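You operate a simulated robot arm through the tools that you are given. There is no shell and no other tool. Be economical: measure what you need, move in short steps, check, and stop when the job is done.

Carry out the task below with a simulated two-armed robot. There is one attempt and no reset: what you move stays moved.

## Task
Bring the blue tray to the desk and get my memo things out.
Fine: carry it two-handed; wiper onto the memo board, jumbo marker onto the desk, steady it, cap off; don't knock the jar. Set down upright: jumbo marker.

Only the result counts: the job must be done as asked and must still hold three seconds after the hand-in. Knocking over, shifting, dropping, spilling or breaking anything else fails it. A push-on lid holds only when it is set on centred and level and pressed home; a screw cap is set on level and turned clockwise until tight.

## Robot
Two 7-joint arms with two-finger parallel grippers on one trunk, on a base that drives. Base frame: it is fixed to the floor where the robot stands at the start and does not move with it; the origin is under the middle of the robot, x ahead of it, y to its left, z up. Units: m, rad, N and s.
The left shoulder is at the start at [0.07, 0.188, 1.165], the right one opposite. With the tool pointing down near the work surface each hand reaches from about 0.1 to 0.7 m from the robot's upright axis, wherever it stands, measured 20 degrees to its own side. Places, roughly: board [-2.9, 1.2, 0.8]; desk top [-2.6, 1.4, 0.8]; memo board [-3, 1.25, 0.75]; orange marker [-2, 1.75, 0.5]; pencil box (27x6x5 cm) [0.4, 0.4, 0.8]; purple marker [-2.25, 1.75, 0.5]; tray [0.5, -0.1, 0.8]. Payload 3.91 kg a hand.
The TCP of each hand is the grasp point between the finger pads, 0.03 m short of the fingertips. In the tool frame z runs along the fingers and y along their closing line. The gripper opens to 0.11 m. The fingers are 0.02 m wide and 0.01 m thick; the gripper's body (0.048 by 0.112 m) begins 0.055 m behind the TCP.
Orientation is told as [roll, pitch, yaw] about the base's x, y, z axes, in that order, counted from this pose: with the fingers straight down and closing along the base's y, the tool's x points along the base's -x, its y along +y and its z along -z.

## Interface
- The arms move only by the tool move_arm. It takes "left_plan", "right_plan" or both (then of equal length, played together; a hand with none holds still); each is a list of rows, each a list of 7 numbers: the turn, a rotation vector about the base's x, y, z in rad, then the shift along the base's x, y, z in m, then the finger opening in m, from 0 to 0.11. In form: [[ax, ay, az, tx, ty, tz, gripper], ...]. A call has 1 to 8 rows; each row is the pose to reach, as a shift and turn from the pose commanded when the call began. Each row takes 0.2 s and may step no farther than 0.05 m and 0.15 rad from the row before; otherwise, or with a gripper value out of range, the whole call is refused. Where a pose cannot be reached the arm comes as near as it can. A force on the tool above 50 N (or 10 N above the force at the start of the call, whichever is more), or a blocked arm, ends the call early, and 0.2 s more pass. The fingers move at their own pace (about 0.072 m/s each) and stop on an object; they squeeze with about 21 N. The grip force told is the motor's: it shows also when the fingers shut on nothing. Time passes only in rows, and 0.2 s behind the last, so rows that repeat a pose let the fingers close. The reply holds the time, the measured pose of the TCP, the force on the tool along the base axes, the opening and the grip force, in the units named above and with some noise, with the torque about the TCP (base axes, N m) and any sound that the robot's microphone picked up.
- Cameras (640 x 400 px; columns grow to the right, rows downward): "scene" is now at [0.1329, -0.0085, 1.3823]; the picture's right is [-0.09, -1.00, -0.00], its down [-0.67, 0.06, -0.74] and it looks along [0.73, -0.06, -0.68] (base axes); focal length 234 px, centre (320, 200). "left" rides on the left gripper at [0.072, -0.017, -0.103] in its tool frame; the picture's right is [0.23, 0.97, 0.00], its down [-0.76, 0.18, -0.62] and it looks along [-0.61, 0.14, 0.78] (tool axes); focal length 222 px, centre (320, 200). "right" rides on the right gripper at [0.072, 0.017, -0.103] in its tool frame; the picture's right is [-0.23, 0.97, 0.00], its down [-0.76, -0.18, -0.62] and it looks along [-0.61, -0.14, 0.78] (tool axes); focal length 222 px, centre (320, 200). There is no depth. A picture from a camera that has moved, and an enlarged one, comes with that camera's place and axes in the base frame and with its lens.
- get_image(camera): a new picture of that camera. No time passes.
- lift_body(by): slides the trunk up (or, below 0, down) by that many m; the arms and the scene camera ride with it, the base frame stays. It gives what a move gives, with no picture.
- drive_base(legs): drives the robot by 1 to 6 legs, each [ahead, turn to the left] in m and rad, along the robot's own axes; the way and the turn of a leg run together, so that a leg with both is an arc; at most 1.5 m and 3.142 rad a leg. The arms and the cameras ride along, it lands a little off, and it stops where it bumps. It gives what a move gives.
- pan_tilt(pan, tilt): turns the head with the scene camera to pan (to the left, within 1.501 rad either way) and tilt (down, from -0.506 to 1.204), counted from straight ahead of the robot. It gives what a move gives.
- inspect(camera, box): a new picture of the part [left, top, right, bottom] of that camera's present view, enlarged. No time passes.
- finish_job(): hands the job in; it is judged then, once.

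Work in short steps. Places have to be worked out from the pictures, the camera data and where the tool is seen: move nearer, look again, correct. Check each grasp and each placing, and mend what went wrong. You have 120 turns and 100 pictures in all, those below and enlarged ones among them. Open the grippers and draw the arms clear of the work before you hand the job in, unless the task says otherwise; then end with one line.

The tools are called after "Call:" as name(argument=value, ...) on one line, values as JSON. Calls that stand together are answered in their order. move_arm: Moves the arms, as the interface text tells. Its arguments: {"type":"object","properties":{"left_plan":{"type":"array","items":{"type":"array","items":{"type":"number"}}},"right_plan":{"type":"array","items":{"type":"array","items":{"type":"number"}}}},"required":[]} The other tools are called the same way: lift_body (by) slides the trunk up or down; drive_base (legs) drives the base; pan_tilt (pan, tilt) turns the head that bears the scene camera; get_image (camera) takes a picture; inspect (camera, box) takes an enlarged picture of a part of a camera's view; finish_job () hands the job in.

At the start:

```text
clock: 0.0
left_eef_pos: [0.5743, 0.0473, 1.1683]
left_ee_rot: [0.0, -0.001, 0.001]
left_force: [-0.5, 0.8, -0.4]
left_torque: [-0.01, 0.0, -0.01]
left_opening: 0.1099
left_grip_force: 0.0
right_eef_pos: [0.4812, -0.4114, 1.1689]
right_ee_rot: [-0.001, -0.001, 0.001]
right_force: [0.7, 1.0, -0.2]
right_torque: [-0.02, -0.01, -0.03]
right_opening: 0.11
right_grip_force: 0.1
trunk travel left (down, up): [-0.675, 0.265]
robot x, y, heading: [0.0002, -0.0021, -0.001]
head pan, tilt: [-0.086, 0.742]
```

scene: 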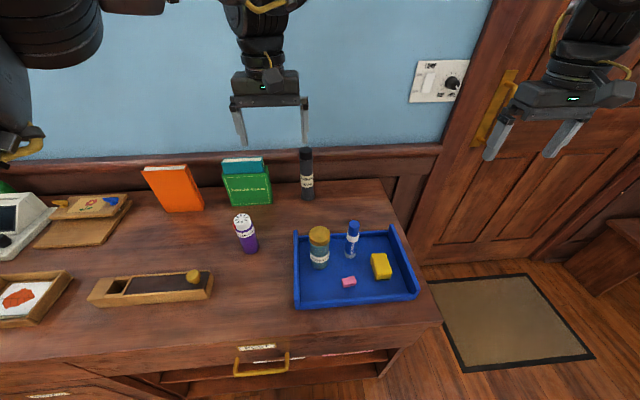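
right: 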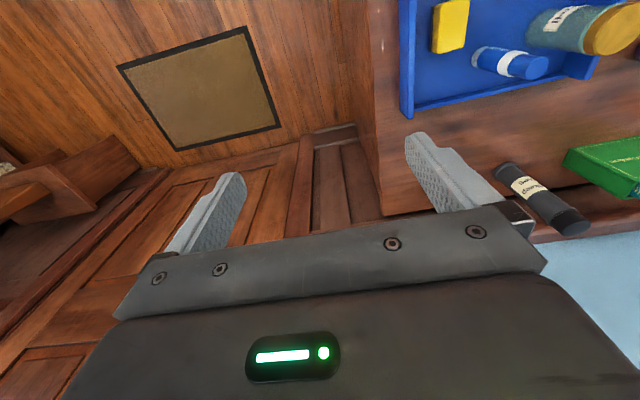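
left: 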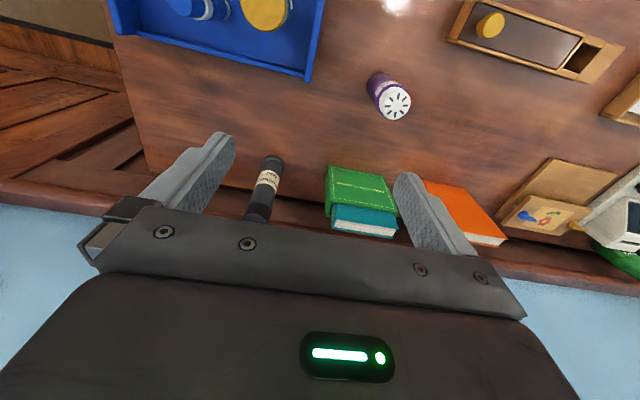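

The scene shows the blue tray with a jar, a marker, a pink eraser and a yellow block. I enlarge the tray to see the details.

Call:
inspect(camera="scene", box=[270, 130, 450, 320])

Call:
inspect(camera="right", box=[380, 0, 640, 240])

```text
2.11 times, centred on (360, 225) of scene
camera zoom: at [0.1329, -0.0085, 1.3823], right [-0.09, -1.0, 0.0], down [-0.67, 0.06, -0.74], along [0.73, -0.06, -0.68], focal length 493 px, centre (236, 147)
```

zoom: 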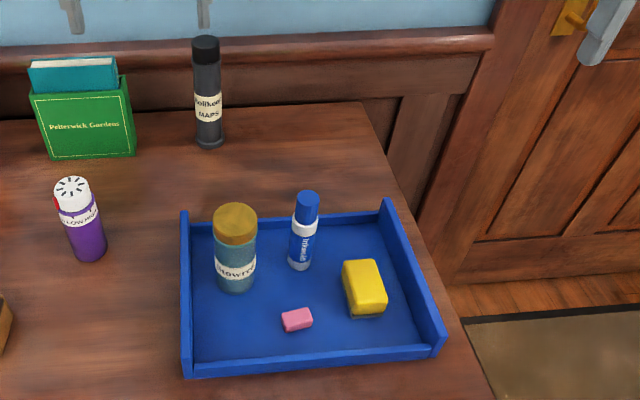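

```text
1.67 times, centred on (510, 120) of right
camera zoom: at [0.4094, -0.3952, 1.2727], right [0.23, 0.97, 0.0], down [0.76, -0.18, 0.62], along [0.61, -0.14, -0.78], focal length 370 px, centre (3, 333)
```

zoom: 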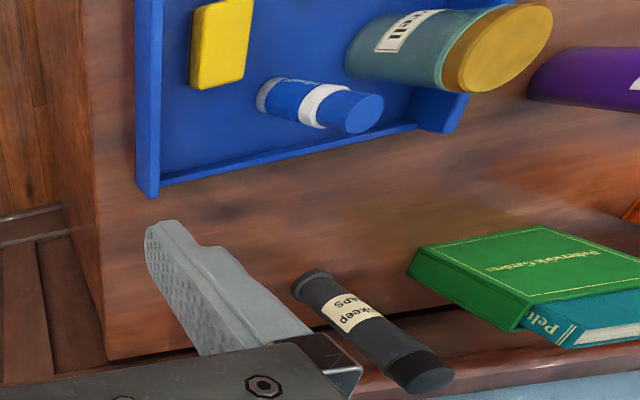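

The tray spans about x 0.376–0.59, y −0.27–0.027 by my estimate, with the jar close to the left wall, so I plan to grip the left wall at its rear part and the right wall at its front part. I lower both hands above those spots to look more closely.

Call:
move_arm(left_plan=[[0, 0, 0, -0.003, -0.004, -0.034, 0.11], [0, 0, 0, -0.006, -0.008, -0.068, 0.11], [0, 0, 0, -0.009, -0.012, -0.102, 0.11], [0, 0, 0, -0.012, -0.016, -0.136, 0.08], [0, 0, 0, -0.014, -0.02, -0.168, 0.06]], right_plan=[[0, 0, 0, -0.012, 0.028, -0.034, 0.11], [0, 0, 0, -0.024, 0.056, -0.068, 0.11], [0, 0, 0, -0.036, 0.084, -0.102, 0.11], [0, 0, 0, -0.048, 0.112, -0.136, 0.08], [0, 0, 0, -0.061, 0.141, -0.169, 0.06]])

Call:
get_image(camera="left")

Call:
get_image(camera="right")

Call:
get_image(camera="scene")

```text
clock: 1.2
left_eef_pos: [0.5637, 0.0286, 0.9979]
left_ee_rot: [0.0, 0.002, 0.0]
left_force: [-0.1, -0.2, 0.3]
left_torque: [0.0, -0.02, 0.0]
left_opening: 0.0599
left_grip_force: 0.0
right_eef_pos: [0.433, -0.2855, 1.0024]
right_ee_rot: [0.003, 0.005, 0.004]
right_force: [0.7, 0.4, -0.8]
right_torque: [-0.01, 0.01, 0.01]
right_opening: 0.0602
right_grip_force: 0.1
right hand out of reach, approached as far as the arm can: row 5
trunk travel left (down, up): [-0.675, 0.265]
robot x, y, heading: [-0.0011, -0.0013, 0.003]
head pan, tilt: [-0.086, 0.742]
```

```text
94 pictures are left
camera left: at [0.4929, 0.0123, 1.1021], right [-0.23, 0.97, 0.0], down [0.76, 0.18, 0.62], along [0.61, 0.14, -0.78], focal length 222 px, centre (320, 200)
```

left: 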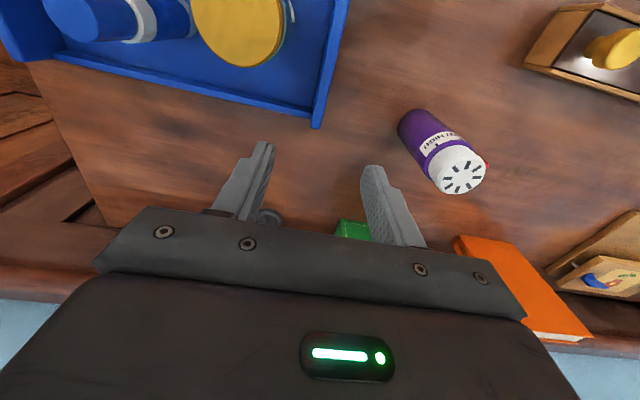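

```text
93 pictures are left
camera right: at [0.3615, -0.2699, 1.1058], right [0.22, 0.97, 0.0], down [0.76, -0.18, 0.62], along [0.6, -0.14, -0.78], focal length 222 px, centre (320, 200)
```

right: 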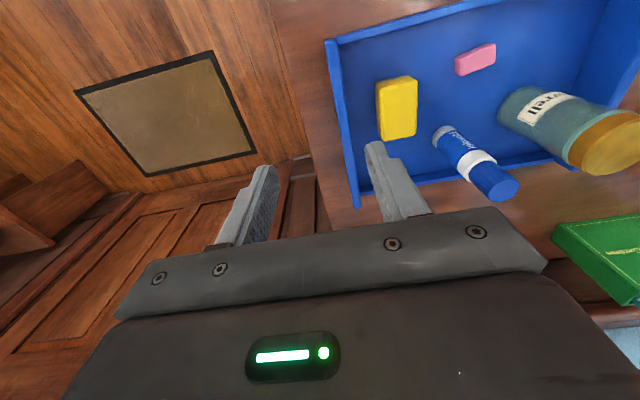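

```text
92 pictures are left
camera scene: at [0.1357, -0.0093, 1.3821], right [-0.09, -1.0, 0.0], down [-0.67, 0.06, -0.74], along [0.73, -0.06, -0.68], focal length 234 px, centre (320, 200)
```

scene: 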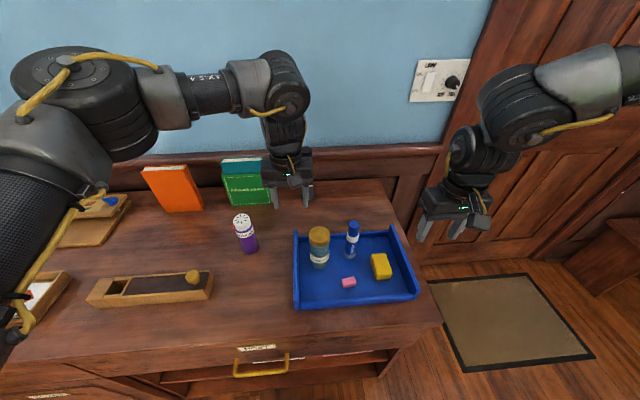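

Both walls seem to run along x (outer faces near y≈0.03 and y≈−0.268). I lower the trunk to bring the hands closer and look again.

Call:
lift_body(by=-0.1)

Call:
get_image(camera="left")

Call:
get_image(camera="right")

Call:
inspect(camera="scene", box=[270, 150, 450, 330])

```text
clock: 2.5
left_eef_pos: [0.5628, 0.0286, 0.8995]
left_ee_rot: [-0.002, 0.0, 0.0]
left_force: [-0.4, -0.1, 0.0]
left_torque: [0.02, -0.02, 0.0]
left_opening: 0.0599
left_grip_force: 0.1
right_eef_pos: [0.4307, -0.2849, 0.9047]
right_ee_rot: [0.0, 0.001, 0.006]
right_force: [0.4, -0.2, 0.0]
right_torque: [0.01, -0.02, 0.03]
right_opening: 0.0601
right_grip_force: 0.0
trunk travel left (down, up): [-0.575, 0.365]
robot x, y, heading: [0.0012, 0.0017, 0.001]
head pan, tilt: [-0.086, 0.742]
```

```text
91 pictures are left
camera left: at [0.4904, 0.0131, 1.0037], right [-0.23, 0.97, 0.0], down [0.76, 0.18, 0.62], along [0.61, 0.14, -0.78], focal length 222 px, centre (320, 200)
```

left: 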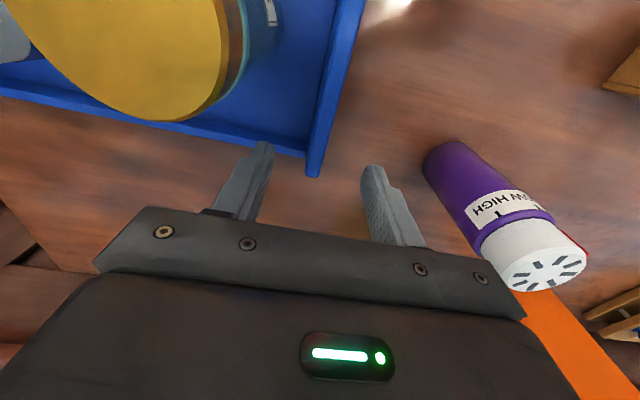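

```text
90 pictures are left
camera right: at [0.3592, -0.2693, 1.0074], right [0.22, 0.97, 0.0], down [0.76, -0.18, 0.62], along [0.61, -0.14, -0.78], focal length 222 px, centre (320, 200)
```

right: 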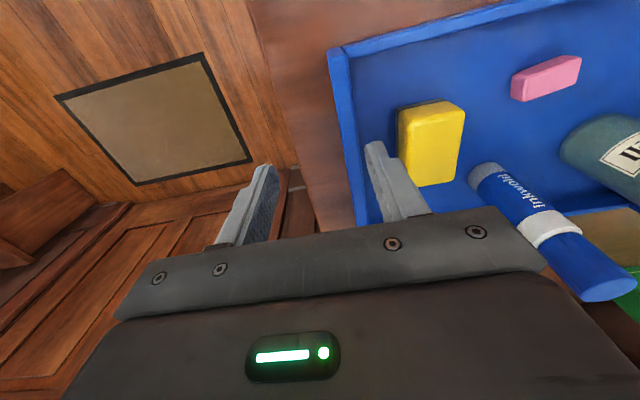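

```text
2.22 times, centred on (360, 240) of scene
camera zoom: at [0.1325, -0.0082, 1.2824], right [-0.09, -1.0, 0.0], down [-0.67, 0.06, -0.74], along [0.73, -0.06, -0.68], focal length 520 px, centre (231, 111)
```

zoom: 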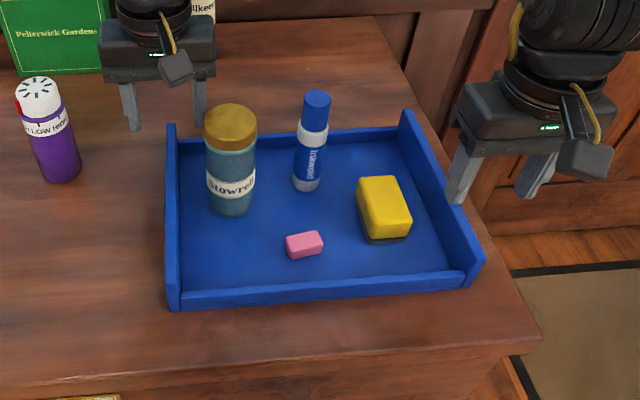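

The side walls seem to be about 5.5 cm tall (top near z≈0.856), with centres at y≈0.024 and y≈−0.26. I centre the hands on them, narrow the opening, and then check before descending.

Call:
move_arm(left_plan=[[0, 0, 0, -0.004, -0.003, 0, 0.045], [0, 0, 0, -0.007, -0.005, 0, 0.04]], right_plan=[[0, 0, 0, -0.004, 0.013, 0, 0.045], [0, 0, 0, -0.009, 0.025, 0, 0.04]])

Call:
get_image(camera="left")

Call:
get_image(camera="right")

```text
clock: 3.1
left_eef_pos: [0.5558, 0.023, 0.8994]
left_ee_rot: [0.0, 0.0, 0.001]
left_force: [0.0, -0.3, 0.0]
left_torque: [-0.02, 0.01, 0.0]
left_opening: 0.0397
left_grip_force: 0.0
right_eef_pos: [0.4366, -0.2781, 0.9048]
right_ee_rot: [0.003, 0.006, 0.007]
right_force: [-0.1, -0.1, 0.1]
right_torque: [-0.01, 0.0, 0.01]
right_opening: 0.04
right_grip_force: 0.1
right hand out of reach, approached as far as the arm can: row 1, 2
trunk travel left (down, up): [-0.575, 0.365]
robot x, y, heading: [0.0012, -0.0004, -0.001]
head pan, tilt: [-0.086, 0.742]
```

```text
88 pictures are left
camera left: at [0.4838, 0.0079, 1.0036], right [-0.23, 0.97, 0.0], down [0.76, 0.18, 0.62], along [0.61, 0.14, -0.78], focal length 222 px, centre (320, 200)
```

left: 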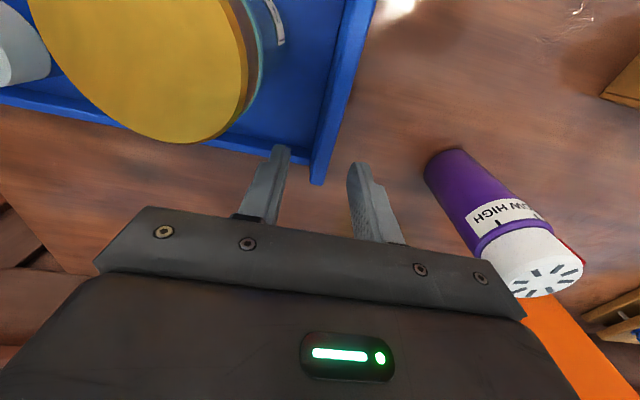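

```text
87 pictures are left
camera right: at [0.365, -0.2631, 1.0087], right [0.22, 0.98, 0.0], down [0.76, -0.17, 0.62], along [0.61, -0.14, -0.78], focal length 222 px, centre (320, 200)
```

right: 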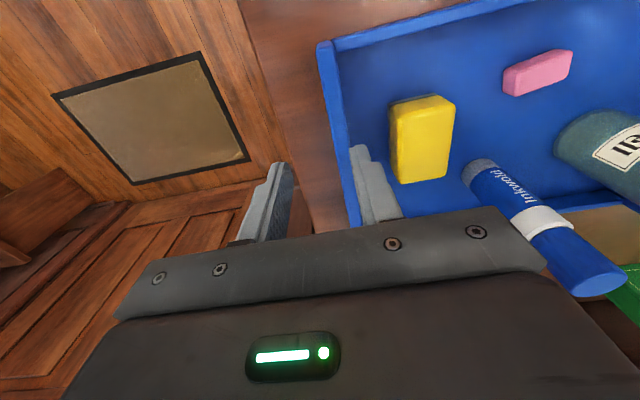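

The right arm is cramped because its shoulder is too low relative to the hand. I raise the trunk again and use the arms to go down instead.

Call:
lift_body(by=0.12)

Call:
move_arm(left_plan=[[0, 0, 0, 0, 0, -0.04, 0.04], [0, 0, 0, 0, 0, -0.08, 0.04], [0, 0, 0, 0, 0, -0.12, 0.04]], right_plan=[[0, 0, 0, 0, 0, -0.04, 0.04], [0, 0, 0, 0, 0, -0.08, 0.04], [0, 0, 0, 0, 0, -0.12, 0.04]])

```text
clock: 4.6
left_eef_pos: [0.5544, 0.0227, 1.0195]
left_ee_rot: [0.001, 0.001, 0.0]
left_force: [-0.4, 0.6, -0.3]
left_torque: [0.0, 0.0, -0.01]
left_opening: 0.04
left_grip_force: 0.1
right_eef_pos: [0.4365, -0.2781, 1.0252]
right_ee_rot: [0.005, 0.003, 0.005]
right_force: [-0.2, -0.4, -0.2]
right_torque: [-0.02, 0.0, 0.0]
right_opening: 0.04
right_grip_force: 0.1
trunk travel left (down, up): [-0.695, 0.245]
robot x, y, heading: [0.0011, 0.0016, -0.001]
head pan, tilt: [-0.086, 0.742]
```

```text
clock: 5.4
left_eef_pos: [0.5569, 0.0237, 0.8982]
left_ee_rot: [0.0, 0.003, 0.0]
left_force: [0.0, -0.1, 0.1]
left_torque: [-0.01, 0.02, -0.02]
left_opening: 0.0398
left_grip_force: 0.1
right_eef_pos: [0.4372, -0.278, 0.9051]
right_ee_rot: [0.004, 0.004, 0.006]
right_force: [0.1, 0.1, 0.0]
right_torque: [-0.01, -0.02, 0.03]
right_opening: 0.0399
right_grip_force: 0.1
trunk travel left (down, up): [-0.695, 0.245]
robot x, y, heading: [-0.0025, 0.0001, -0.002]
head pan, tilt: [-0.086, 0.742]
```

Now I shift the right hand onto its wall.

Call:
move_arm(right_plan=[[0, 0, 0, -0.007, 0.009, -0.002, 0.04], [0, 0, 0, -0.012, 0.018, -0.005, 0.04]])

Call:
get_image(camera="right")

Call:
get_image(camera="scene")

```text
clock: 6.0
left_eef_pos: [0.5553, 0.0245, 0.8996]
left_ee_rot: [0.0, -0.001, 0.0]
left_force: [-0.3, -0.3, 0.1]
left_torque: [-0.02, 0.0, 0.0]
left_opening: 0.04
left_grip_force: 0.0
right_eef_pos: [0.4329, -0.2696, 0.8955]
right_ee_rot: [0.007, 0.004, 0.01]
right_force: [-0.3, 0.1, -0.7]
right_torque: [0.0, 0.0, 0.02]
right_opening: 0.0402
right_grip_force: 0.2
right hand out of reach, approached as far as the arm can: row 1, 2
trunk travel left (down, up): [-0.695, 0.245]
robot x, y, heading: [0.001, 0.0013, 0.002]
head pan, tilt: [-0.086, 0.742]
```

```text
86 pictures are left
camera right: at [0.3619, -0.2535, 1.0009], right [0.22, 0.98, 0.0], down [0.77, -0.17, 0.62], along [0.6, -0.13, -0.79], focal length 222 px, centre (320, 200)
```

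right: 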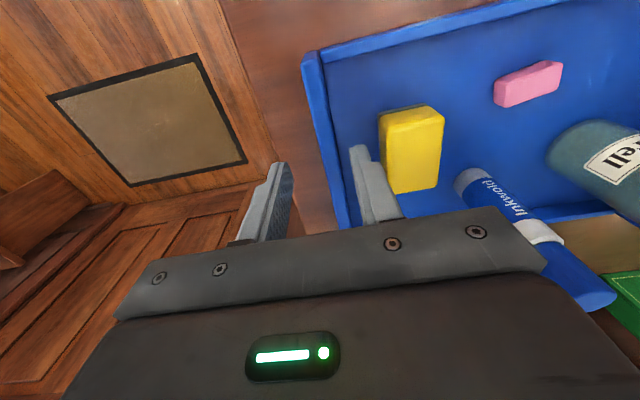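

```text
85 pictures are left
camera scene: at [0.1336, -0.0086, 1.4022], right [-0.09, -1.0, 0.0], down [-0.67, 0.06, -0.74], along [0.73, -0.06, -0.68], focal length 234 px, centre (320, 200)
```

scene: 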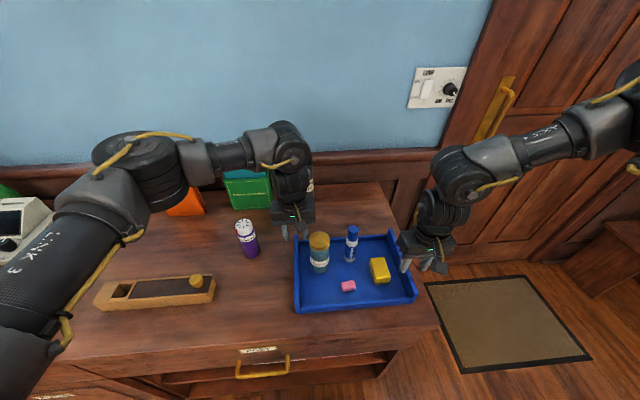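

The right hand improves lower and farther out, so I will raise the hands, back the base up 8 cm, and reach forward again.

Call:
move_arm(left_plan=[[0, 0, 0, 0, 0.0, 0.04, 0.04], [0, 0, 0, 0, 0, 0.08, 0.04], [0, 0, 0, 0, 0, 0.12, 0.04]], right_plan=[[0, 0, 0, 0, 0, 0.02, 0.04], [0, 0, 0, 0, 0, 0.04, 0.04], [0, 0, 0, 0, 0, 0.04, 0.04]])

Call:
drive_base(legs=[[-0.08, 0]])

```text
clock: 6.8
left_eef_pos: [0.5543, 0.0247, 1.0186]
left_ee_rot: [0.0, 0.0, 0.0]
left_force: [0.1, -0.2, -0.8]
left_torque: [0.0, -0.02, 0.02]
left_opening: 0.0399
left_grip_force: 0.0
right_eef_pos: [0.4354, -0.2709, 0.9374]
right_ee_rot: [0.004, 0.006, 0.008]
right_force: [-0.3, 0.4, 0.5]
right_torque: [0.0, 0.01, -0.03]
right_opening: 0.0404
right_grip_force: 0.0
trunk travel left (down, up): [-0.695, 0.245]
robot x, y, heading: [0.0041, 0.0033, -0.001]
head pan, tilt: [-0.086, 0.742]
```

```text
clock: 7.9
left_eef_pos: [0.4759, 0.0233, 1.0185]
left_ee_rot: [0.0, 0.001, 0.0]
left_force: [-0.4, -0.1, -0.6]
left_torque: [-0.01, 0.01, -0.02]
left_opening: 0.0398
left_grip_force: 0.0
right_eef_pos: [0.3545, -0.2688, 0.9372]
right_ee_rot: [0.003, 0.004, 0.011]
right_force: [0.1, 0.0, 0.1]
right_torque: [-0.05, -0.01, -0.01]
right_opening: 0.0399
right_grip_force: 0.1
trunk travel left (down, up): [-0.695, 0.245]
robot x, y, heading: [-0.0776, -0.0012, 0.001]
head pan, tilt: [-0.086, 0.742]
```

I move both hands forward over their grip spots, then lower to just above the wall tops.

Call:
move_arm(left_plan=[[0, 0, 0, 0.04, 0.0, 0, 0.04], [0, 0, 0, 0.08, 0.001, 0, 0.04], [0, 0, 0, 0.081, 0.001, -0.04, 0.04], [0, 0, 0, 0.081, 0.001, -0.08, 0.04], [0, 0, 0, 0.081, 0.001, -0.12, 0.04]], right_plan=[[0, 0, 0, 0.035, 0.004, 0, 0.04], [0, 0, 0, 0.075, 0.008, 0, 0.04], [0, 0, 0, 0.075, 0.008, -0.01, 0.04], [0, 0, 0, 0.075, 0.008, -0.02, 0.04], [0, 0, 0, 0.075, 0.008, -0.037, 0.04]])

Call:
get_image(camera="right")

Call:
get_image(camera="left")

```text
clock: 9.1
left_eef_pos: [0.5543, 0.0213, 0.8983]
left_ee_rot: [0.001, -0.001, 0.001]
left_force: [0.0, 0.2, -0.4]
left_torque: [-0.01, -0.01, -0.01]
left_opening: 0.0401
left_grip_force: 0.0
right_eef_pos: [0.4175, -0.28, 0.9121]
right_ee_rot: [0.006, 0.004, 0.011]
right_force: [0.4, 0.1, 0.4]
right_torque: [0.0, 0.03, 0.0]
right_opening: 0.0403
right_grip_force: 0.0
right hand out of reach, approached as far as the arm can: row 2, 3, 4, 5
trunk travel left (down, up): [-0.695, 0.245]
robot x, y, heading: [-0.0826, 0.0007, -0.001]
head pan, tilt: [-0.086, 0.742]
```

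```text
84 pictures are left
camera right: at [0.3468, -0.266, 1.016], right [0.22, 0.98, 0.01], down [0.77, -0.17, 0.62], along [0.6, -0.13, -0.79], focal length 222 px, centre (320, 200)
```

right: 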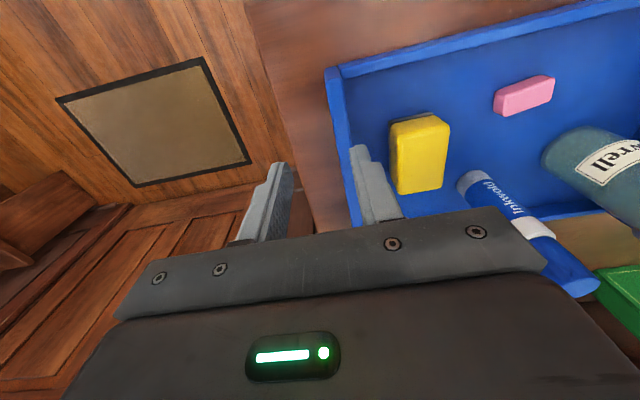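

```text
83 pictures are left
camera left: at [0.4839, 0.0068, 1.0023], right [-0.23, 0.97, 0.0], down [0.76, 0.18, 0.62], along [0.61, 0.14, -0.78], focal length 222 px, centre (320, 200)
```

left: 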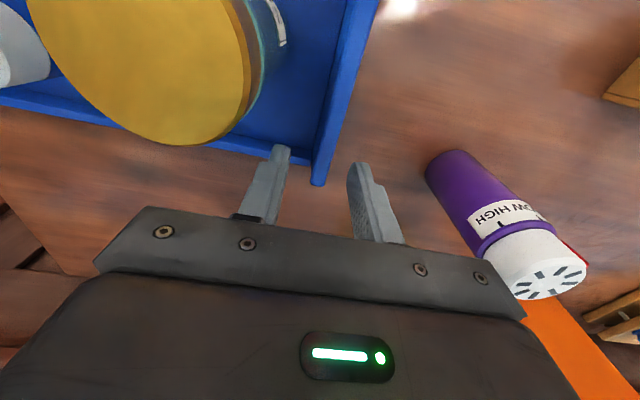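

The right arm hits some joint limit near y≈−0.28 regardless of depth. I test whether a different yaw of the right hand frees it, with the hand raised.

Call:
move_arm(right_plan=[[0, 0, 0, 0, 0, 0.03, 0.04], [0, 0, 0.14, 0, 0, 0.05, 0.04], [0, 0, 0.28, 0, 0, 0.05, 0.04], [0, 0, 0.28, 0, 0.03, 0.05, 0.04], [0, 0, 0.28, 0, 0.07, 0.05, 0.04]])

```text
clock: 10.3
left_eef_pos: [0.5544, 0.0246, 0.9]
left_ee_rot: [-0.001, 0.0, -0.001]
left_force: [0.9, -0.5, 0.8]
left_torque: [0.01, -0.03, 0.02]
left_opening: 0.0399
left_grip_force: 0.0
right_eef_pos: [0.4067, -0.2429, 0.9723]
right_ee_rot: [0.008, 0.002, 0.289]
right_force: [0.1, 0.0, -0.1]
right_torque: [-0.02, -0.01, 0.01]
right_opening: 0.0401
right_grip_force: 0.1
right hand out of reach, approached as far as the arm can: row 5
trunk travel left (down, up): [-0.695, 0.245]
robot x, y, heading: [-0.0832, 0.0004, 0.002]
head pan, tilt: [-0.086, 0.742]
```

Yaw shows it is the wrist's limit; the right hand needs to sit further out to the robot's right. I raise both hands high and shift the robot about 8 cm to its left.

Call:
move_arm(left_plan=[[0, 0, 0, 0, 0.0, 0.05, 0.04], [0, 0, 0, 0, 0, 0.1, 0.04], [0, 0, 0, 0, 0, 0.15, 0.04], [0, 0, 0, 0, 0, 0.2, 0.04]], right_plan=[[0, 0, -0.07, 0, -0.03, 0.03, 0.04], [0, 0, -0.14, 0, -0.06, 0.06, 0.04], [0, 0, -0.21, 0, -0.09, 0.09, 0.04], [0, 0, -0.288, 0, -0.1, 0.12, 0.04]])

Call:
drive_base(legs=[[-0.15, 0], [0, 0.4], [0.2, 0], [0, -0.4]])

```text
clock: 11.3
left_eef_pos: [0.5532, 0.0249, 1.0999]
left_ee_rot: [0.0, -0.003, -0.001]
left_force: [0.0, -0.1, 0.4]
left_torque: [0.0, 0.03, -0.02]
left_opening: 0.04
left_grip_force: 0.0
right_eef_pos: [0.4048, -0.3407, 1.0934]
right_ee_rot: [0.003, 0.003, 0.0]
right_force: [-0.4, -0.4, -0.8]
right_torque: [0.02, -0.06, 0.01]
right_opening: 0.0399
right_grip_force: 0.1
trunk travel left (down, up): [-0.695, 0.245]
robot x, y, heading: [-0.0791, 0.0, -0.002]
head pan, tilt: [-0.086, 0.742]
```

```text
clock: 16.3
left_eef_pos: [0.5844, 0.1009, 1.0979]
left_ee_rot: [-0.002, 0.003, 0.0]
left_force: [-0.5, -0.9, 0.2]
left_torque: [0.0, 0.01, -0.02]
left_opening: 0.0401
left_grip_force: 0.0
right_eef_pos: [0.4367, -0.2632, 1.0902]
right_ee_rot: [0.003, 0.006, 0.0]
right_force: [-0.1, -0.3, 0.9]
right_torque: [0.0, 0.02, 0.01]
right_opening: 0.0399
right_grip_force: 0.1
trunk travel left (down, up): [-0.695, 0.245]
robot x, y, heading: [-0.0515, 0.0771, 0.001]
head pan, tilt: [-0.086, 0.742]
```

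Now the left hand goes to (0.556, 0.024), the right one to (0.425, −0.261), both down to z≈0.90.

Call:
move_arm(left_plan=[[0, 0, 0, -0.014, -0.038, 0, 0.04], [0, 0, 0, -0.028, -0.077, -0.01, 0.04], [0, 0, 0, -0.028, -0.077, -0.055, 0.04], [0, 0, 0, -0.028, -0.077, -0.1, 0.04], [0, 0, 0, -0.028, -0.077, -0.15, 0.04], [0, 0, 0, -0.028, -0.077, -0.198, 0.04]], right_plan=[[0, 0, 0, -0.006, 0.001, 0, 0.04], [0, 0, 0, -0.012, 0.002, -0.01, 0.04], [0, 0, 0, -0.012, 0.002, -0.055, 0.04], [0, 0, 0, -0.012, 0.002, -0.1, 0.04], [0, 0, 0, -0.012, 0.002, -0.145, 0.04], [0, 0, 0, -0.012, 0.002, -0.19, 0.04]])

Call:
get_image(camera="right")

Call:
get_image(camera="left")

```text
clock: 17.7
left_eef_pos: [0.5607, 0.0243, 0.8986]
left_ee_rot: [0.001, 0.002, -0.002]
left_force: [-0.4, 0.8, 0.2]
left_torque: [-0.01, 0.02, 0.0]
left_opening: 0.0402
left_grip_force: 0.1
right_eef_pos: [0.4275, -0.2634, 0.9007]
right_ee_rot: [0.005, 0.007, -0.002]
right_force: [1.0, -0.7, 0.1]
right_torque: [-0.01, 0.0, -0.04]
right_opening: 0.0401
right_grip_force: 0.0
trunk travel left (down, up): [-0.695, 0.245]
robot x, y, heading: [-0.0483, 0.0784, -0.007]
head pan, tilt: [-0.086, 0.742]
```

```text
82 pictures are left
camera right: at [0.356, -0.2472, 1.0039], right [0.23, 0.97, 0.0], down [0.77, -0.18, 0.62], along [0.6, -0.14, -0.79], focal length 222 px, centre (320, 200)
```

right: 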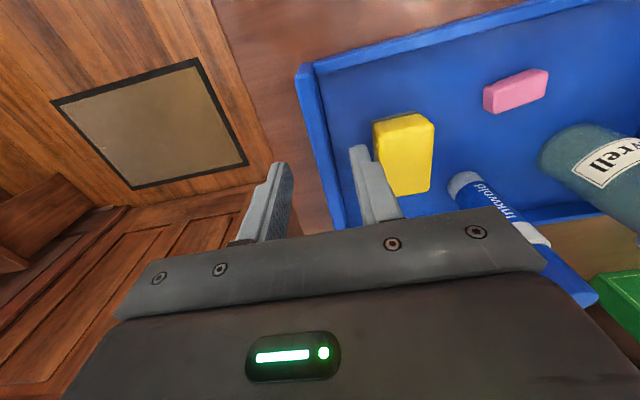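

```text
81 pictures are left
camera left: at [0.4904, 0.0103, 1.0029], right [-0.22, 0.97, 0.0], down [0.76, 0.18, 0.62], along [0.61, 0.14, -0.78], focal length 222 px, centre (320, 200)
```

left: 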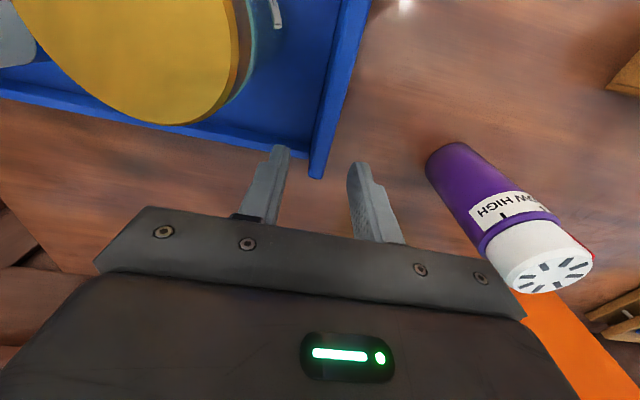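

Both pairs of fingers straddle the walls. I descend 5 cm in small steps, the left hand also 5 mm back.

Call:
move_arm(left_plan=[[0, 0, 0, -0.005, 0, -0.012, 0.04], [0, 0, 0, -0.005, 0, -0.025, 0.04], [0, 0, 0, -0.005, 0, -0.037, 0.04], [0, 0, 0, -0.005, 0, -0.048, 0.04]], right_plan=[[0, 0, 0, 0, 0.001, -0.012, 0.04], [0, 0, 0, 0, 0.001, -0.025, 0.04], [0, 0, 0, 0, 0.001, -0.038, 0.04], [0, 0, 0, 0, 0.001, -0.05, 0.04]])

Call:
get_image(camera="right")

Call:
get_image(camera="left")

```text
clock: 18.7
left_eef_pos: [0.5526, 0.0228, 0.8521]
left_ee_rot: [-0.001, 0.001, -0.004]
left_force: [-0.3, 0.5, 0.2]
left_torque: [0.03, -0.01, -0.01]
left_opening: 0.04
left_grip_force: 0.1
right_eef_pos: [0.4253, -0.2622, 0.8509]
right_ee_rot: [0.006, 0.007, -0.001]
right_force: [-0.1, 0.0, -0.6]
right_torque: [-0.02, 0.01, 0.0]
right_opening: 0.0398
right_grip_force: 0.2
trunk travel left (down, up): [-0.695, 0.245]
robot x, y, heading: [-0.0508, 0.0792, -0.003]
head pan, tilt: [-0.086, 0.742]
```

```text
80 pictures are left
camera right: at [0.354, -0.2448, 0.9544], right [0.23, 0.97, 0.0], down [0.77, -0.18, 0.62], along [0.6, -0.14, -0.79], focal length 222 px, centre (320, 200)
```

right: 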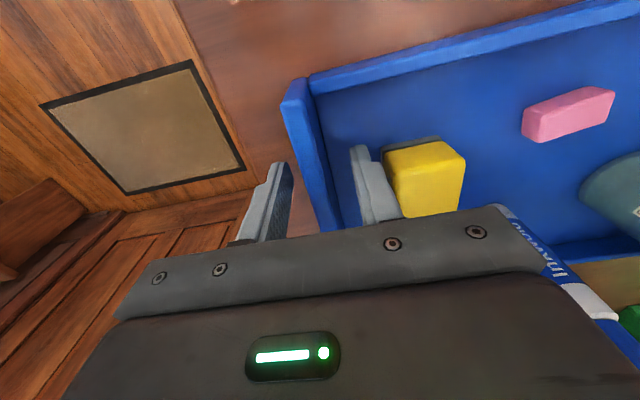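

```text
79 pictures are left
camera left: at [0.4817, 0.0086, 0.9562], right [-0.22, 0.97, 0.0], down [0.76, 0.18, 0.62], along [0.61, 0.14, -0.78], focal length 222 px, centre (320, 200)
```

left: 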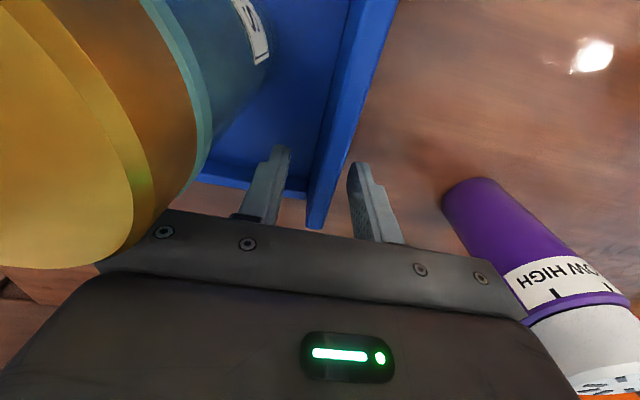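

The fingers are well down along both walls and clear of the jar. I close both grippers.

Call:
move_arm(left_plan=[[0, 0, 0, 0, 0, 0, 0.025], [0, 0, 0, 0, 0, 0, 0.015], [0, 0, 0, 0, 0, 0, 0.008], [0, 0, 0, 0, 0, 0, 0.0], [0, 0, 0, 0, 0, 0, 0.0]], right_plan=[[0, 0, 0, 0, 0, 0, 0.025], [0, 0, 0, 0, 0, 0, 0.015], [0, 0, 0, 0, 0, 0, 0.008], [0, 0, 0, 0, 0, 0, 0.0], [0, 0, 0, 0, 0, 0, 0.0]])

Call:
get_image(camera="left")

```text
clock: 19.9
left_eef_pos: [0.5528, 0.0264, 0.8528]
left_ee_rot: [0.001, -0.002, 0.001]
left_force: [5.1, 18.6, -0.3]
left_torque: [-0.02, 0.45, -0.23]
left_opening: 0.012
left_grip_force: 20.7
right_eef_pos: [0.4242, -0.2618, 0.8507]
right_ee_rot: [-0.002, 0.006, -0.002]
right_force: [-4.0, -18.9, 4.3]
right_torque: [-0.25, -0.35, -0.17]
right_opening: 0.0118
right_grip_force: 21.1
trunk travel left (down, up): [-0.695, 0.245]
robot x, y, heading: [-0.0545, 0.078, -0.001]
head pan, tilt: [-0.086, 0.742]
```

```text
78 pictures are left
camera left: at [0.4817, 0.0101, 0.9568], right [-0.23, 0.97, 0.0], down [0.76, 0.18, 0.62], along [0.61, 0.14, -0.78], focal length 222 px, centre (320, 200)
```

left: 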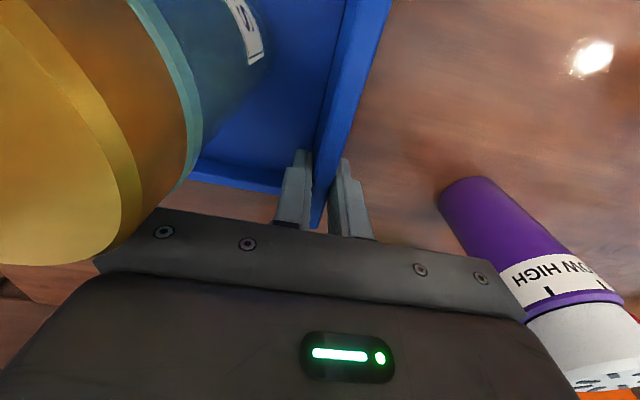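

Both hold a 12 mm wall at 21 N, pushing against each other by ~19 N. I relax that sideways strain, then lift slightly with the trunk.

Call:
move_arm(left_plan=[[0, 0, 0, 0, 0.002, 0, 0.0], [0, 0, 0, 0, 0.002, 0, 0.0]], right_plan=[[0, 0, 0, 0, -0.0015, 0, 0.0], [0, 0, 0, 0, -0.0015, 0, 0.0]])

Call:
lift_body(by=0.03)

Call:
get_image(camera="scene")

```text
clock: 20.5
left_eef_pos: [0.553, 0.0256, 0.8536]
left_ee_rot: [-0.002, 0.0, -0.005]
left_force: [4.2, 8.9, 0.0]
left_torque: [0.3, -0.66, 0.03]
left_opening: 0.0121
left_grip_force: 21.8
right_eef_pos: [0.4241, -0.2624, 0.8505]
right_ee_rot: [0.004, 0.006, -0.001]
right_force: [-5.0, -7.9, 3.1]
right_torque: [-0.5, 0.45, -0.13]
right_opening: 0.0118
right_grip_force: 20.6
trunk travel left (down, up): [-0.695, 0.245]
robot x, y, heading: [-0.0507, 0.0757, 0.001]
head pan, tilt: [-0.086, 0.742]
```

```text
clock: 21.2
left_eef_pos: [0.5536, 0.0257, 0.8819]
left_ee_rot: [0.002, 0.003, -0.004]
left_force: [1.9, 3.3, -3.4]
left_torque: [0.16, -0.52, 0.15]
left_opening: 0.0122
left_grip_force: 21.2
right_eef_pos: [0.4255, -0.263, 0.8812]
right_ee_rot: [0.006, 0.006, -0.002]
right_force: [-1.8, -3.0, -4.8]
right_torque: [-0.44, 0.6, -0.05]
right_opening: 0.0119
right_grip_force: 20.5
trunk travel left (down, up): [-0.725, 0.215]
robot x, y, heading: [-0.0518, 0.0809, -0.003]
head pan, tilt: [-0.086, 0.742]
```

```text
77 pictures are left
camera scene: at [0.0835, 0.0685, 1.4321], right [-0.09, -1.0, 0.0], down [-0.67, 0.06, -0.74], along [0.73, -0.06, -0.68], focal length 234 px, centre (320, 200)
```

scene: 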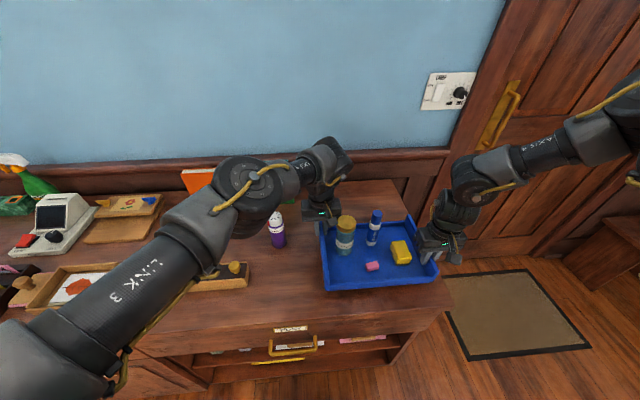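

The tray is up and level (about 8 N total). I lift more, and look to the left with the head before driving.

Call:
lift_body(by=0.07)

Call:
drive_base(legs=[[-0.3, 0]])

Call:
pan_tilt(pan=1.5, tilt=0.35)

Call:
get_image(camera="scene")

```text
clock: 22.3
left_eef_pos: [0.554, 0.0251, 0.9524]
left_ee_rot: [0.0, 0.001, -0.004]
left_force: [0.0, -0.8, -2.4]
left_torque: [0.03, -0.15, 0.2]
left_opening: 0.0119
left_grip_force: 21.3
right_eef_pos: [0.4255, -0.2618, 0.9512]
right_ee_rot: [0.005, 0.006, -0.001]
right_force: [0.0, 1.0, -4.3]
right_torque: [-0.44, 0.27, 0.03]
right_opening: 0.0122
right_grip_force: 21.4
trunk travel left (down, up): [-0.795, 0.145]
robot x, y, heading: [-0.0519, 0.0784, -0.001]
head pan, tilt: [-0.086, 0.742]
```

```text
clock: 24.4
left_eef_pos: [0.2543, 0.0267, 0.952]
left_ee_rot: [-0.001, 0.004, -0.002]
left_force: [-3.1, -6.5, -2.5]
left_torque: [0.03, 0.27, 0.13]
left_opening: 0.0121
left_grip_force: 21.3
right_eef_pos: [0.1278, -0.2624, 0.9491]
right_ee_rot: [0.005, 0.006, 0.0]
right_force: [2.2, 5.6, -4.2]
right_torque: [-0.37, -0.11, 0.0]
right_opening: 0.0118
right_grip_force: 21.2
trunk travel left (down, up): [-0.795, 0.145]
robot x, y, heading: [-0.348, 0.0794, -0.005]
head pan, tilt: [-0.086, 0.742]
```

```text
clock: 26.0
left_eef_pos: [0.2536, 0.0248, 0.9527]
left_ee_rot: [-0.002, 0.001, -0.004]
left_force: [-0.2, -1.9, -1.9]
left_torque: [0.04, 0.04, 0.17]
left_opening: 0.012
left_grip_force: 21.6
right_eef_pos: [0.1253, -0.2613, 0.9504]
right_ee_rot: [0.004, 0.006, -0.002]
right_force: [0.3, 1.7, -4.5]
right_torque: [-0.42, 0.06, 0.01]
right_opening: 0.012
right_grip_force: 21.4
trunk travel left (down, up): [-0.795, 0.145]
robot x, y, heading: [-0.3546, 0.0789, -0.003]
head pan, tilt: [1.499, 0.351]
```

```text
76 pictures are left
camera scene: at [-0.2922, 0.1696, 1.5372], right [1.0, -0.08, 0.0], down [-0.03, -0.34, -0.94], along [0.07, 0.94, -0.34], focal length 234 px, centre (320, 200)
```

scene: 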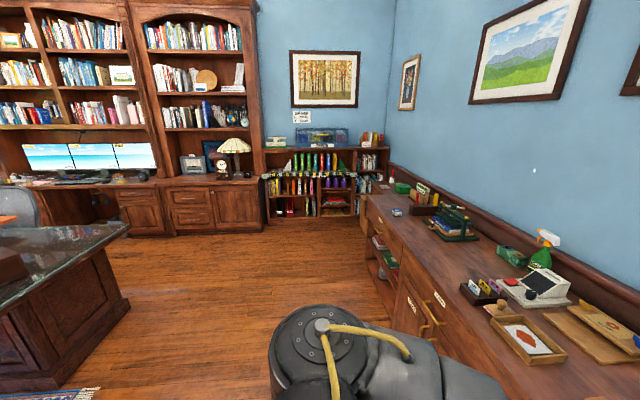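

The target desk looks to be the glass-top one off to the left. I back off a bit more, turn left and look towards it.

Call:
drive_base(legs=[[-0.2, 0], [0, 1.6]])

Call:
pan_tilt(pan=0.9, tilt=0.4)

Call:
get_image(camera="scene")

```text
clock: 31.5
left_eef_pos: [-0.5103, 0.6856, 0.9529]
left_ee_rot: [0.0, 0.0, 1.593]
left_force: [1.3, -0.2, -2.7]
left_torque: [-0.04, 0.09, 0.18]
left_opening: 0.0118
left_grip_force: 20.6
right_eef_pos: [-0.2192, 0.5637, 0.9502]
right_ee_rot: [0.006, 0.005, 1.598]
right_force: [-1.3, 0.2, -4.9]
right_torque: [-0.06, -0.44, 0.02]
right_opening: 0.0118
right_grip_force: 21.3
trunk travel left (down, up): [-0.795, 0.145]
robot x, y, heading: [-0.5448, 0.0769, 1.599]
head pan, tilt: [1.499, 0.351]
```

```text
clock: 32.5
left_eef_pos: [-0.5105, 0.6843, 0.953]
left_ee_rot: [0.0, 0.002, 1.593]
left_force: [0.8, 0.3, -3.0]
left_torque: [-0.2, 0.07, 0.19]
left_opening: 0.0119
left_grip_force: 21.1
right_eef_pos: [-0.2194, 0.5645, 0.9505]
right_ee_rot: [0.006, 0.006, 1.597]
right_force: [-1.3, 0.2, -4.2]
right_torque: [0.08, -0.42, 0.01]
right_opening: 0.0116
right_grip_force: 20.4
trunk travel left (down, up): [-0.795, 0.145]
robot x, y, heading: [-0.5487, 0.0784, 1.598]
head pan, tilt: [0.901, 0.4]
```

```text
75 pictures are left
camera scene: at [-0.6223, 0.1852, 1.5326], right [0.6, 0.8, 0.0], down [0.31, -0.23, -0.92], along [-0.74, 0.55, -0.39], focal length 234 px, centre (320, 200)
```

scene: 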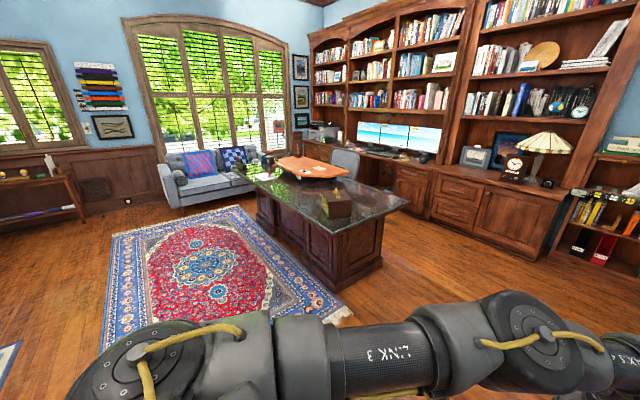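

I enlarge the desk to see the memo board and free spots.

Call:
inspect(camera="scene", box=[220, 130, 430, 270])

```text
2.86 times, centred on (325, 200) of scene
camera zoom: at [-0.6223, 0.1852, 1.5326], right [0.6, 0.8, 0.0], down [0.31, -0.23, -0.92], along [-0.74, 0.55, -0.39], focal length 669 px, centre (306, 200)
```

zoom: 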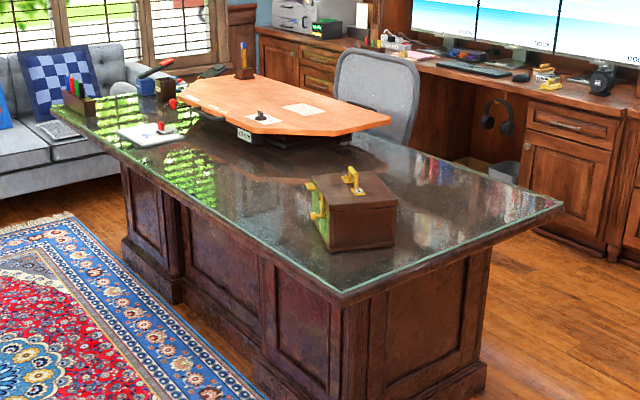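

The desk top spans about x −3.48…−1.56, y 0.98…1.76; the white memo board lies near (−2.84, 1.13) and the strip at x≈−2.4 in front is free. I drive round to stand before it, facing +y.

Call:
drive_base(legs=[[0, 1.479], [0.93, 0], [0.92, 0], [0, -1.506]])

Call:
pan_tilt(pan=0.1, tilt=0.6)

Call:
get_image(camera="scene")

```text
clock: 49.0
left_eef_pos: [-2.3043, 0.8322, 0.9516]
left_ee_rot: [0.0, 0.002, 1.544]
left_force: [2.0, 0.0, -3.0]
left_torque: [0.01, 0.15, 0.15]
left_opening: 0.0118
left_grip_force: 20.3
right_eef_pos: [-2.0186, 0.6991, 0.951]
right_ee_rot: [0.006, 0.005, 1.545]
right_force: [-2.0, 0.0, -4.8]
right_torque: [-0.11, -0.38, 0.03]
right_opening: 0.0119
right_grip_force: 20.9
trunk travel left (down, up): [-0.795, 0.145]
robot x, y, heading: [-2.3704, 0.2304, 1.546]
head pan, tilt: [0.901, 0.4]
```

```text
clock: 50.1
left_eef_pos: [-2.3053, 0.8331, 0.9517]
left_ee_rot: [0.003, 0.001, 1.545]
left_force: [1.9, 0.6, -2.8]
left_torque: [-0.11, 0.19, 0.16]
left_opening: 0.0122
left_grip_force: 21.3
right_eef_pos: [-2.0192, 0.6977, 0.9499]
right_ee_rot: [0.004, 0.004, 1.548]
right_force: [-1.2, -0.4, -4.2]
right_torque: [0.04, -0.4, -0.06]
right_opening: 0.0117
right_grip_force: 21.3
trunk travel left (down, up): [-0.795, 0.145]
robot x, y, heading: [-2.3718, 0.2297, 1.55]
head pan, tilt: [0.099, 0.6]
```

```text
73 pictures are left
camera scene: at [-2.3755, 0.369, 1.5144], right [1.0, 0.07, 0.0], down [0.04, -0.56, -0.82], along [-0.06, 0.82, -0.57], focal length 234 px, centre (320, 200)
```

scene: 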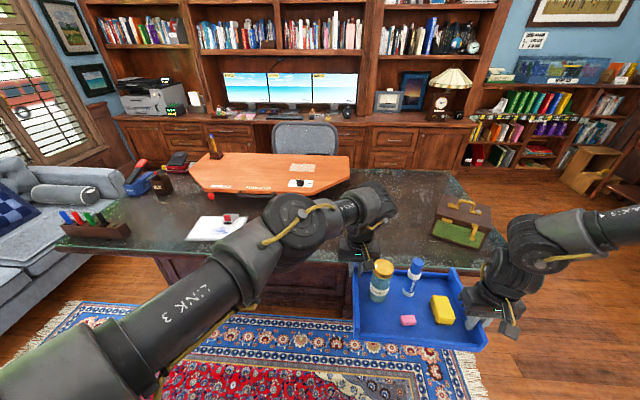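

I enlarge the board area on the desk.

Call:
inspect(camera="scene", box=[50, 130, 350, 260])

```text
2.13 times, centred on (200, 195) of scene
camera zoom: at [-2.3755, 0.369, 1.5144], right [1.0, 0.07, 0.0], down [0.04, -0.56, -0.82], along [-0.06, 0.82, -0.57], focal length 500 px, centre (576, 211)
```

zoom: 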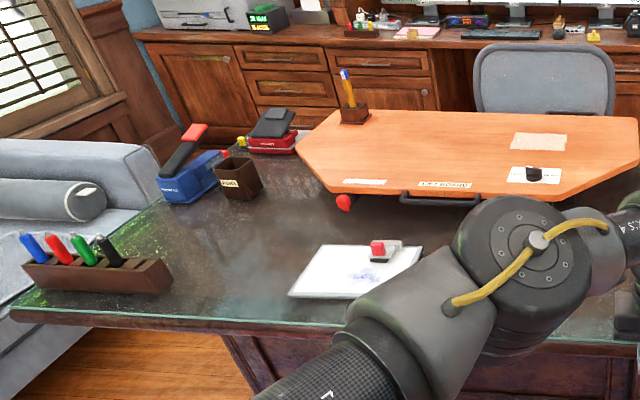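

The white memo board is at about (−2.9, 1.13) with a small red item at its back right; the area around x −2.2, y 1.1 between it and the brown case is free for the tray. I drive most of the way forward with a slight left shift.

Call:
drive_base(legs=[[0, 0.1], [0.24, 0], [0, -0.078]])

Call:
pan_tilt(pan=-0.1, tilt=0.85)

Call:
get_image(camera="scene")

Call:
get_image(camera="left")

```text
clock: 52.9
left_eef_pos: [-2.3344, 1.0738, 0.9528]
left_ee_rot: [-0.004, 0.001, 1.56]
left_force: [0.6, 0.3, -3.6]
left_torque: [0.04, 0.2, 0.18]
left_opening: 0.012
left_grip_force: 21.1
right_eef_pos: [-2.0477, 0.9444, 0.9515]
right_ee_rot: [0.002, 0.005, 1.564]
right_force: [-3.4, 0.3, -4.1]
right_torque: [-0.03, -0.39, 0.0]
right_opening: 0.0116
right_grip_force: 20.9
trunk travel left (down, up): [-0.795, 0.145]
robot x, y, heading: [-2.3898, 0.4698, 1.559]
head pan, tilt: [0.099, 0.6]
```

```text
clock: 53.7
left_eef_pos: [-2.3299, 1.0731, 0.9522]
left_ee_rot: [0.0, 0.001, 1.56]
left_force: [1.4, -0.7, -3.2]
left_torque: [-0.05, 0.21, 0.14]
left_opening: 0.0118
left_grip_force: 20.8
right_eef_pos: [-2.0454, 0.9432, 0.9499]
right_ee_rot: [0.007, 0.005, 1.564]
right_force: [-1.0, -0.2, -3.5]
right_torque: [0.03, -0.37, -0.05]
right_opening: 0.0119
right_grip_force: 21.1
trunk travel left (down, up): [-0.795, 0.145]
robot x, y, heading: [-2.388, 0.4681, 1.566]
head pan, tilt: [-0.099, 0.85]
```

```text
71 pictures are left
camera scene: at [-2.3772, 0.5971, 1.4935], right [0.99, -0.11, 0.0], down [-0.08, -0.75, -0.66], along [0.07, 0.66, -0.75], focal length 234 px, centre (320, 200)
```

scene: 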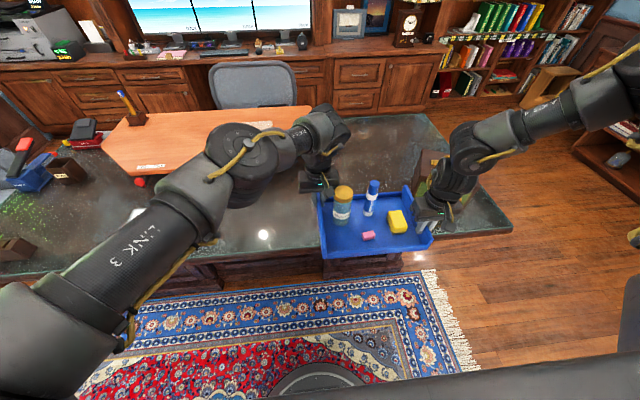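

```text
70 pictures are left
camera left: at [-2.3136, 1.0025, 1.0567], right [-0.98, -0.22, 0.0], down [-0.17, 0.76, 0.62], along [-0.14, 0.61, -0.78], focal length 222 px, centre (320, 200)
```

left: 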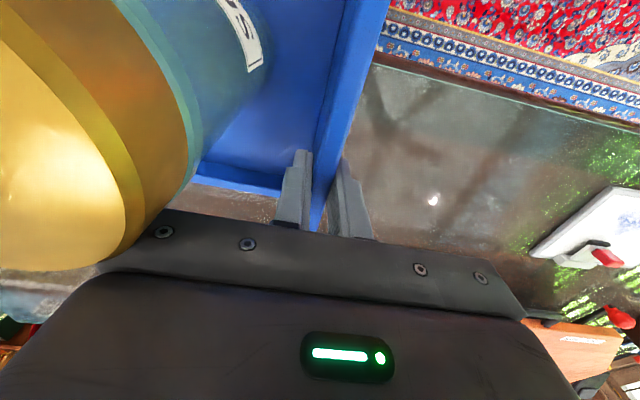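

The desk edge shows at y≈1.02 and the riser is well clear, so I drive 0.17 m further forward.

Call:
drive_base(legs=[[0.17, 0]])

Call:
get_image(camera="scene")

Call:
get_image(camera="right")

Call:
get_image(camera="left")

```text
clock: 55.1
left_eef_pos: [-2.3322, 1.2428, 0.9546]
left_ee_rot: [-0.001, -0.001, 1.562]
left_force: [0.8, 0.3, -2.7]
left_torque: [-0.08, 0.19, 0.17]
left_opening: 0.012
left_grip_force: 20.9
right_eef_pos: [-2.0432, 1.1128, 0.9528]
right_ee_rot: [0.005, 0.003, 1.565]
right_force: [-1.3, 0.6, -3.0]
right_torque: [0.02, -0.41, -0.07]
right_opening: 0.0119
right_grip_force: 21.3
trunk travel left (down, up): [-0.795, 0.145]
robot x, y, heading: [-2.3877, 0.6442, 1.565]
head pan, tilt: [-0.099, 0.85]
```

```text
69 pictures are left
camera scene: at [-2.3779, 0.7657, 1.4938], right [0.99, -0.11, 0.0], down [-0.08, -0.75, -0.66], along [0.07, 0.66, -0.75], focal length 234 px, centre (320, 200)
```

scene: 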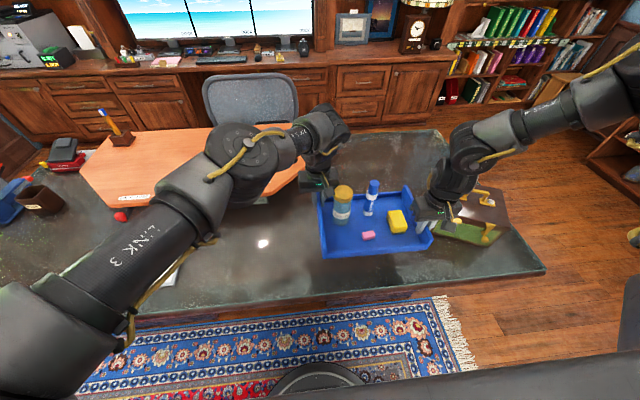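

```text
68 pictures are left
camera right: at [-2.0604, 1.0409, 1.0559], right [-0.97, 0.23, 0.0], down [0.18, 0.76, 0.62], along [0.14, 0.6, -0.78], focal length 222 px, centre (320, 200)
```

right: 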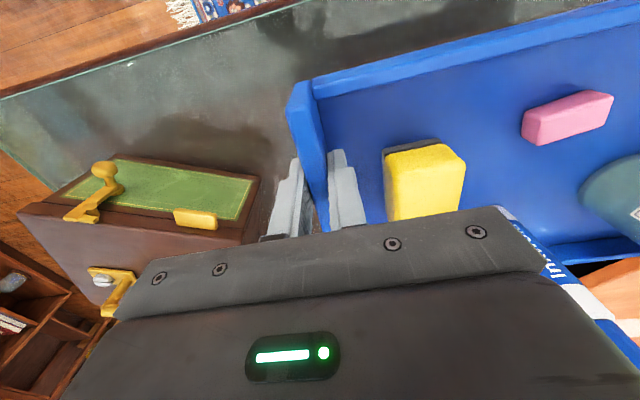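

```text
67 pictures are left
camera left: at [-2.3143, 1.1721, 1.0582], right [-0.98, -0.22, 0.0], down [-0.17, 0.76, 0.62], along [-0.14, 0.61, -0.78], focal length 222 px, centre (320, 200)
```

left: 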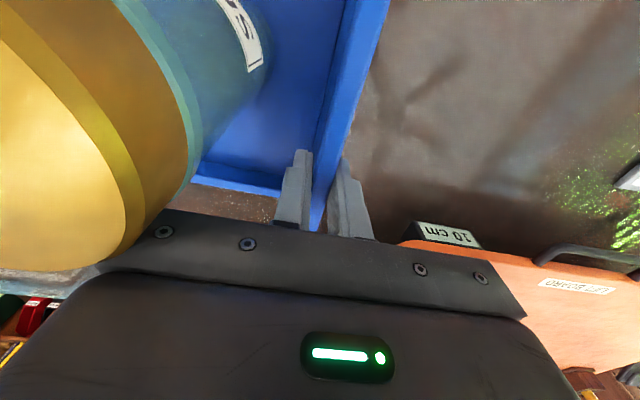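

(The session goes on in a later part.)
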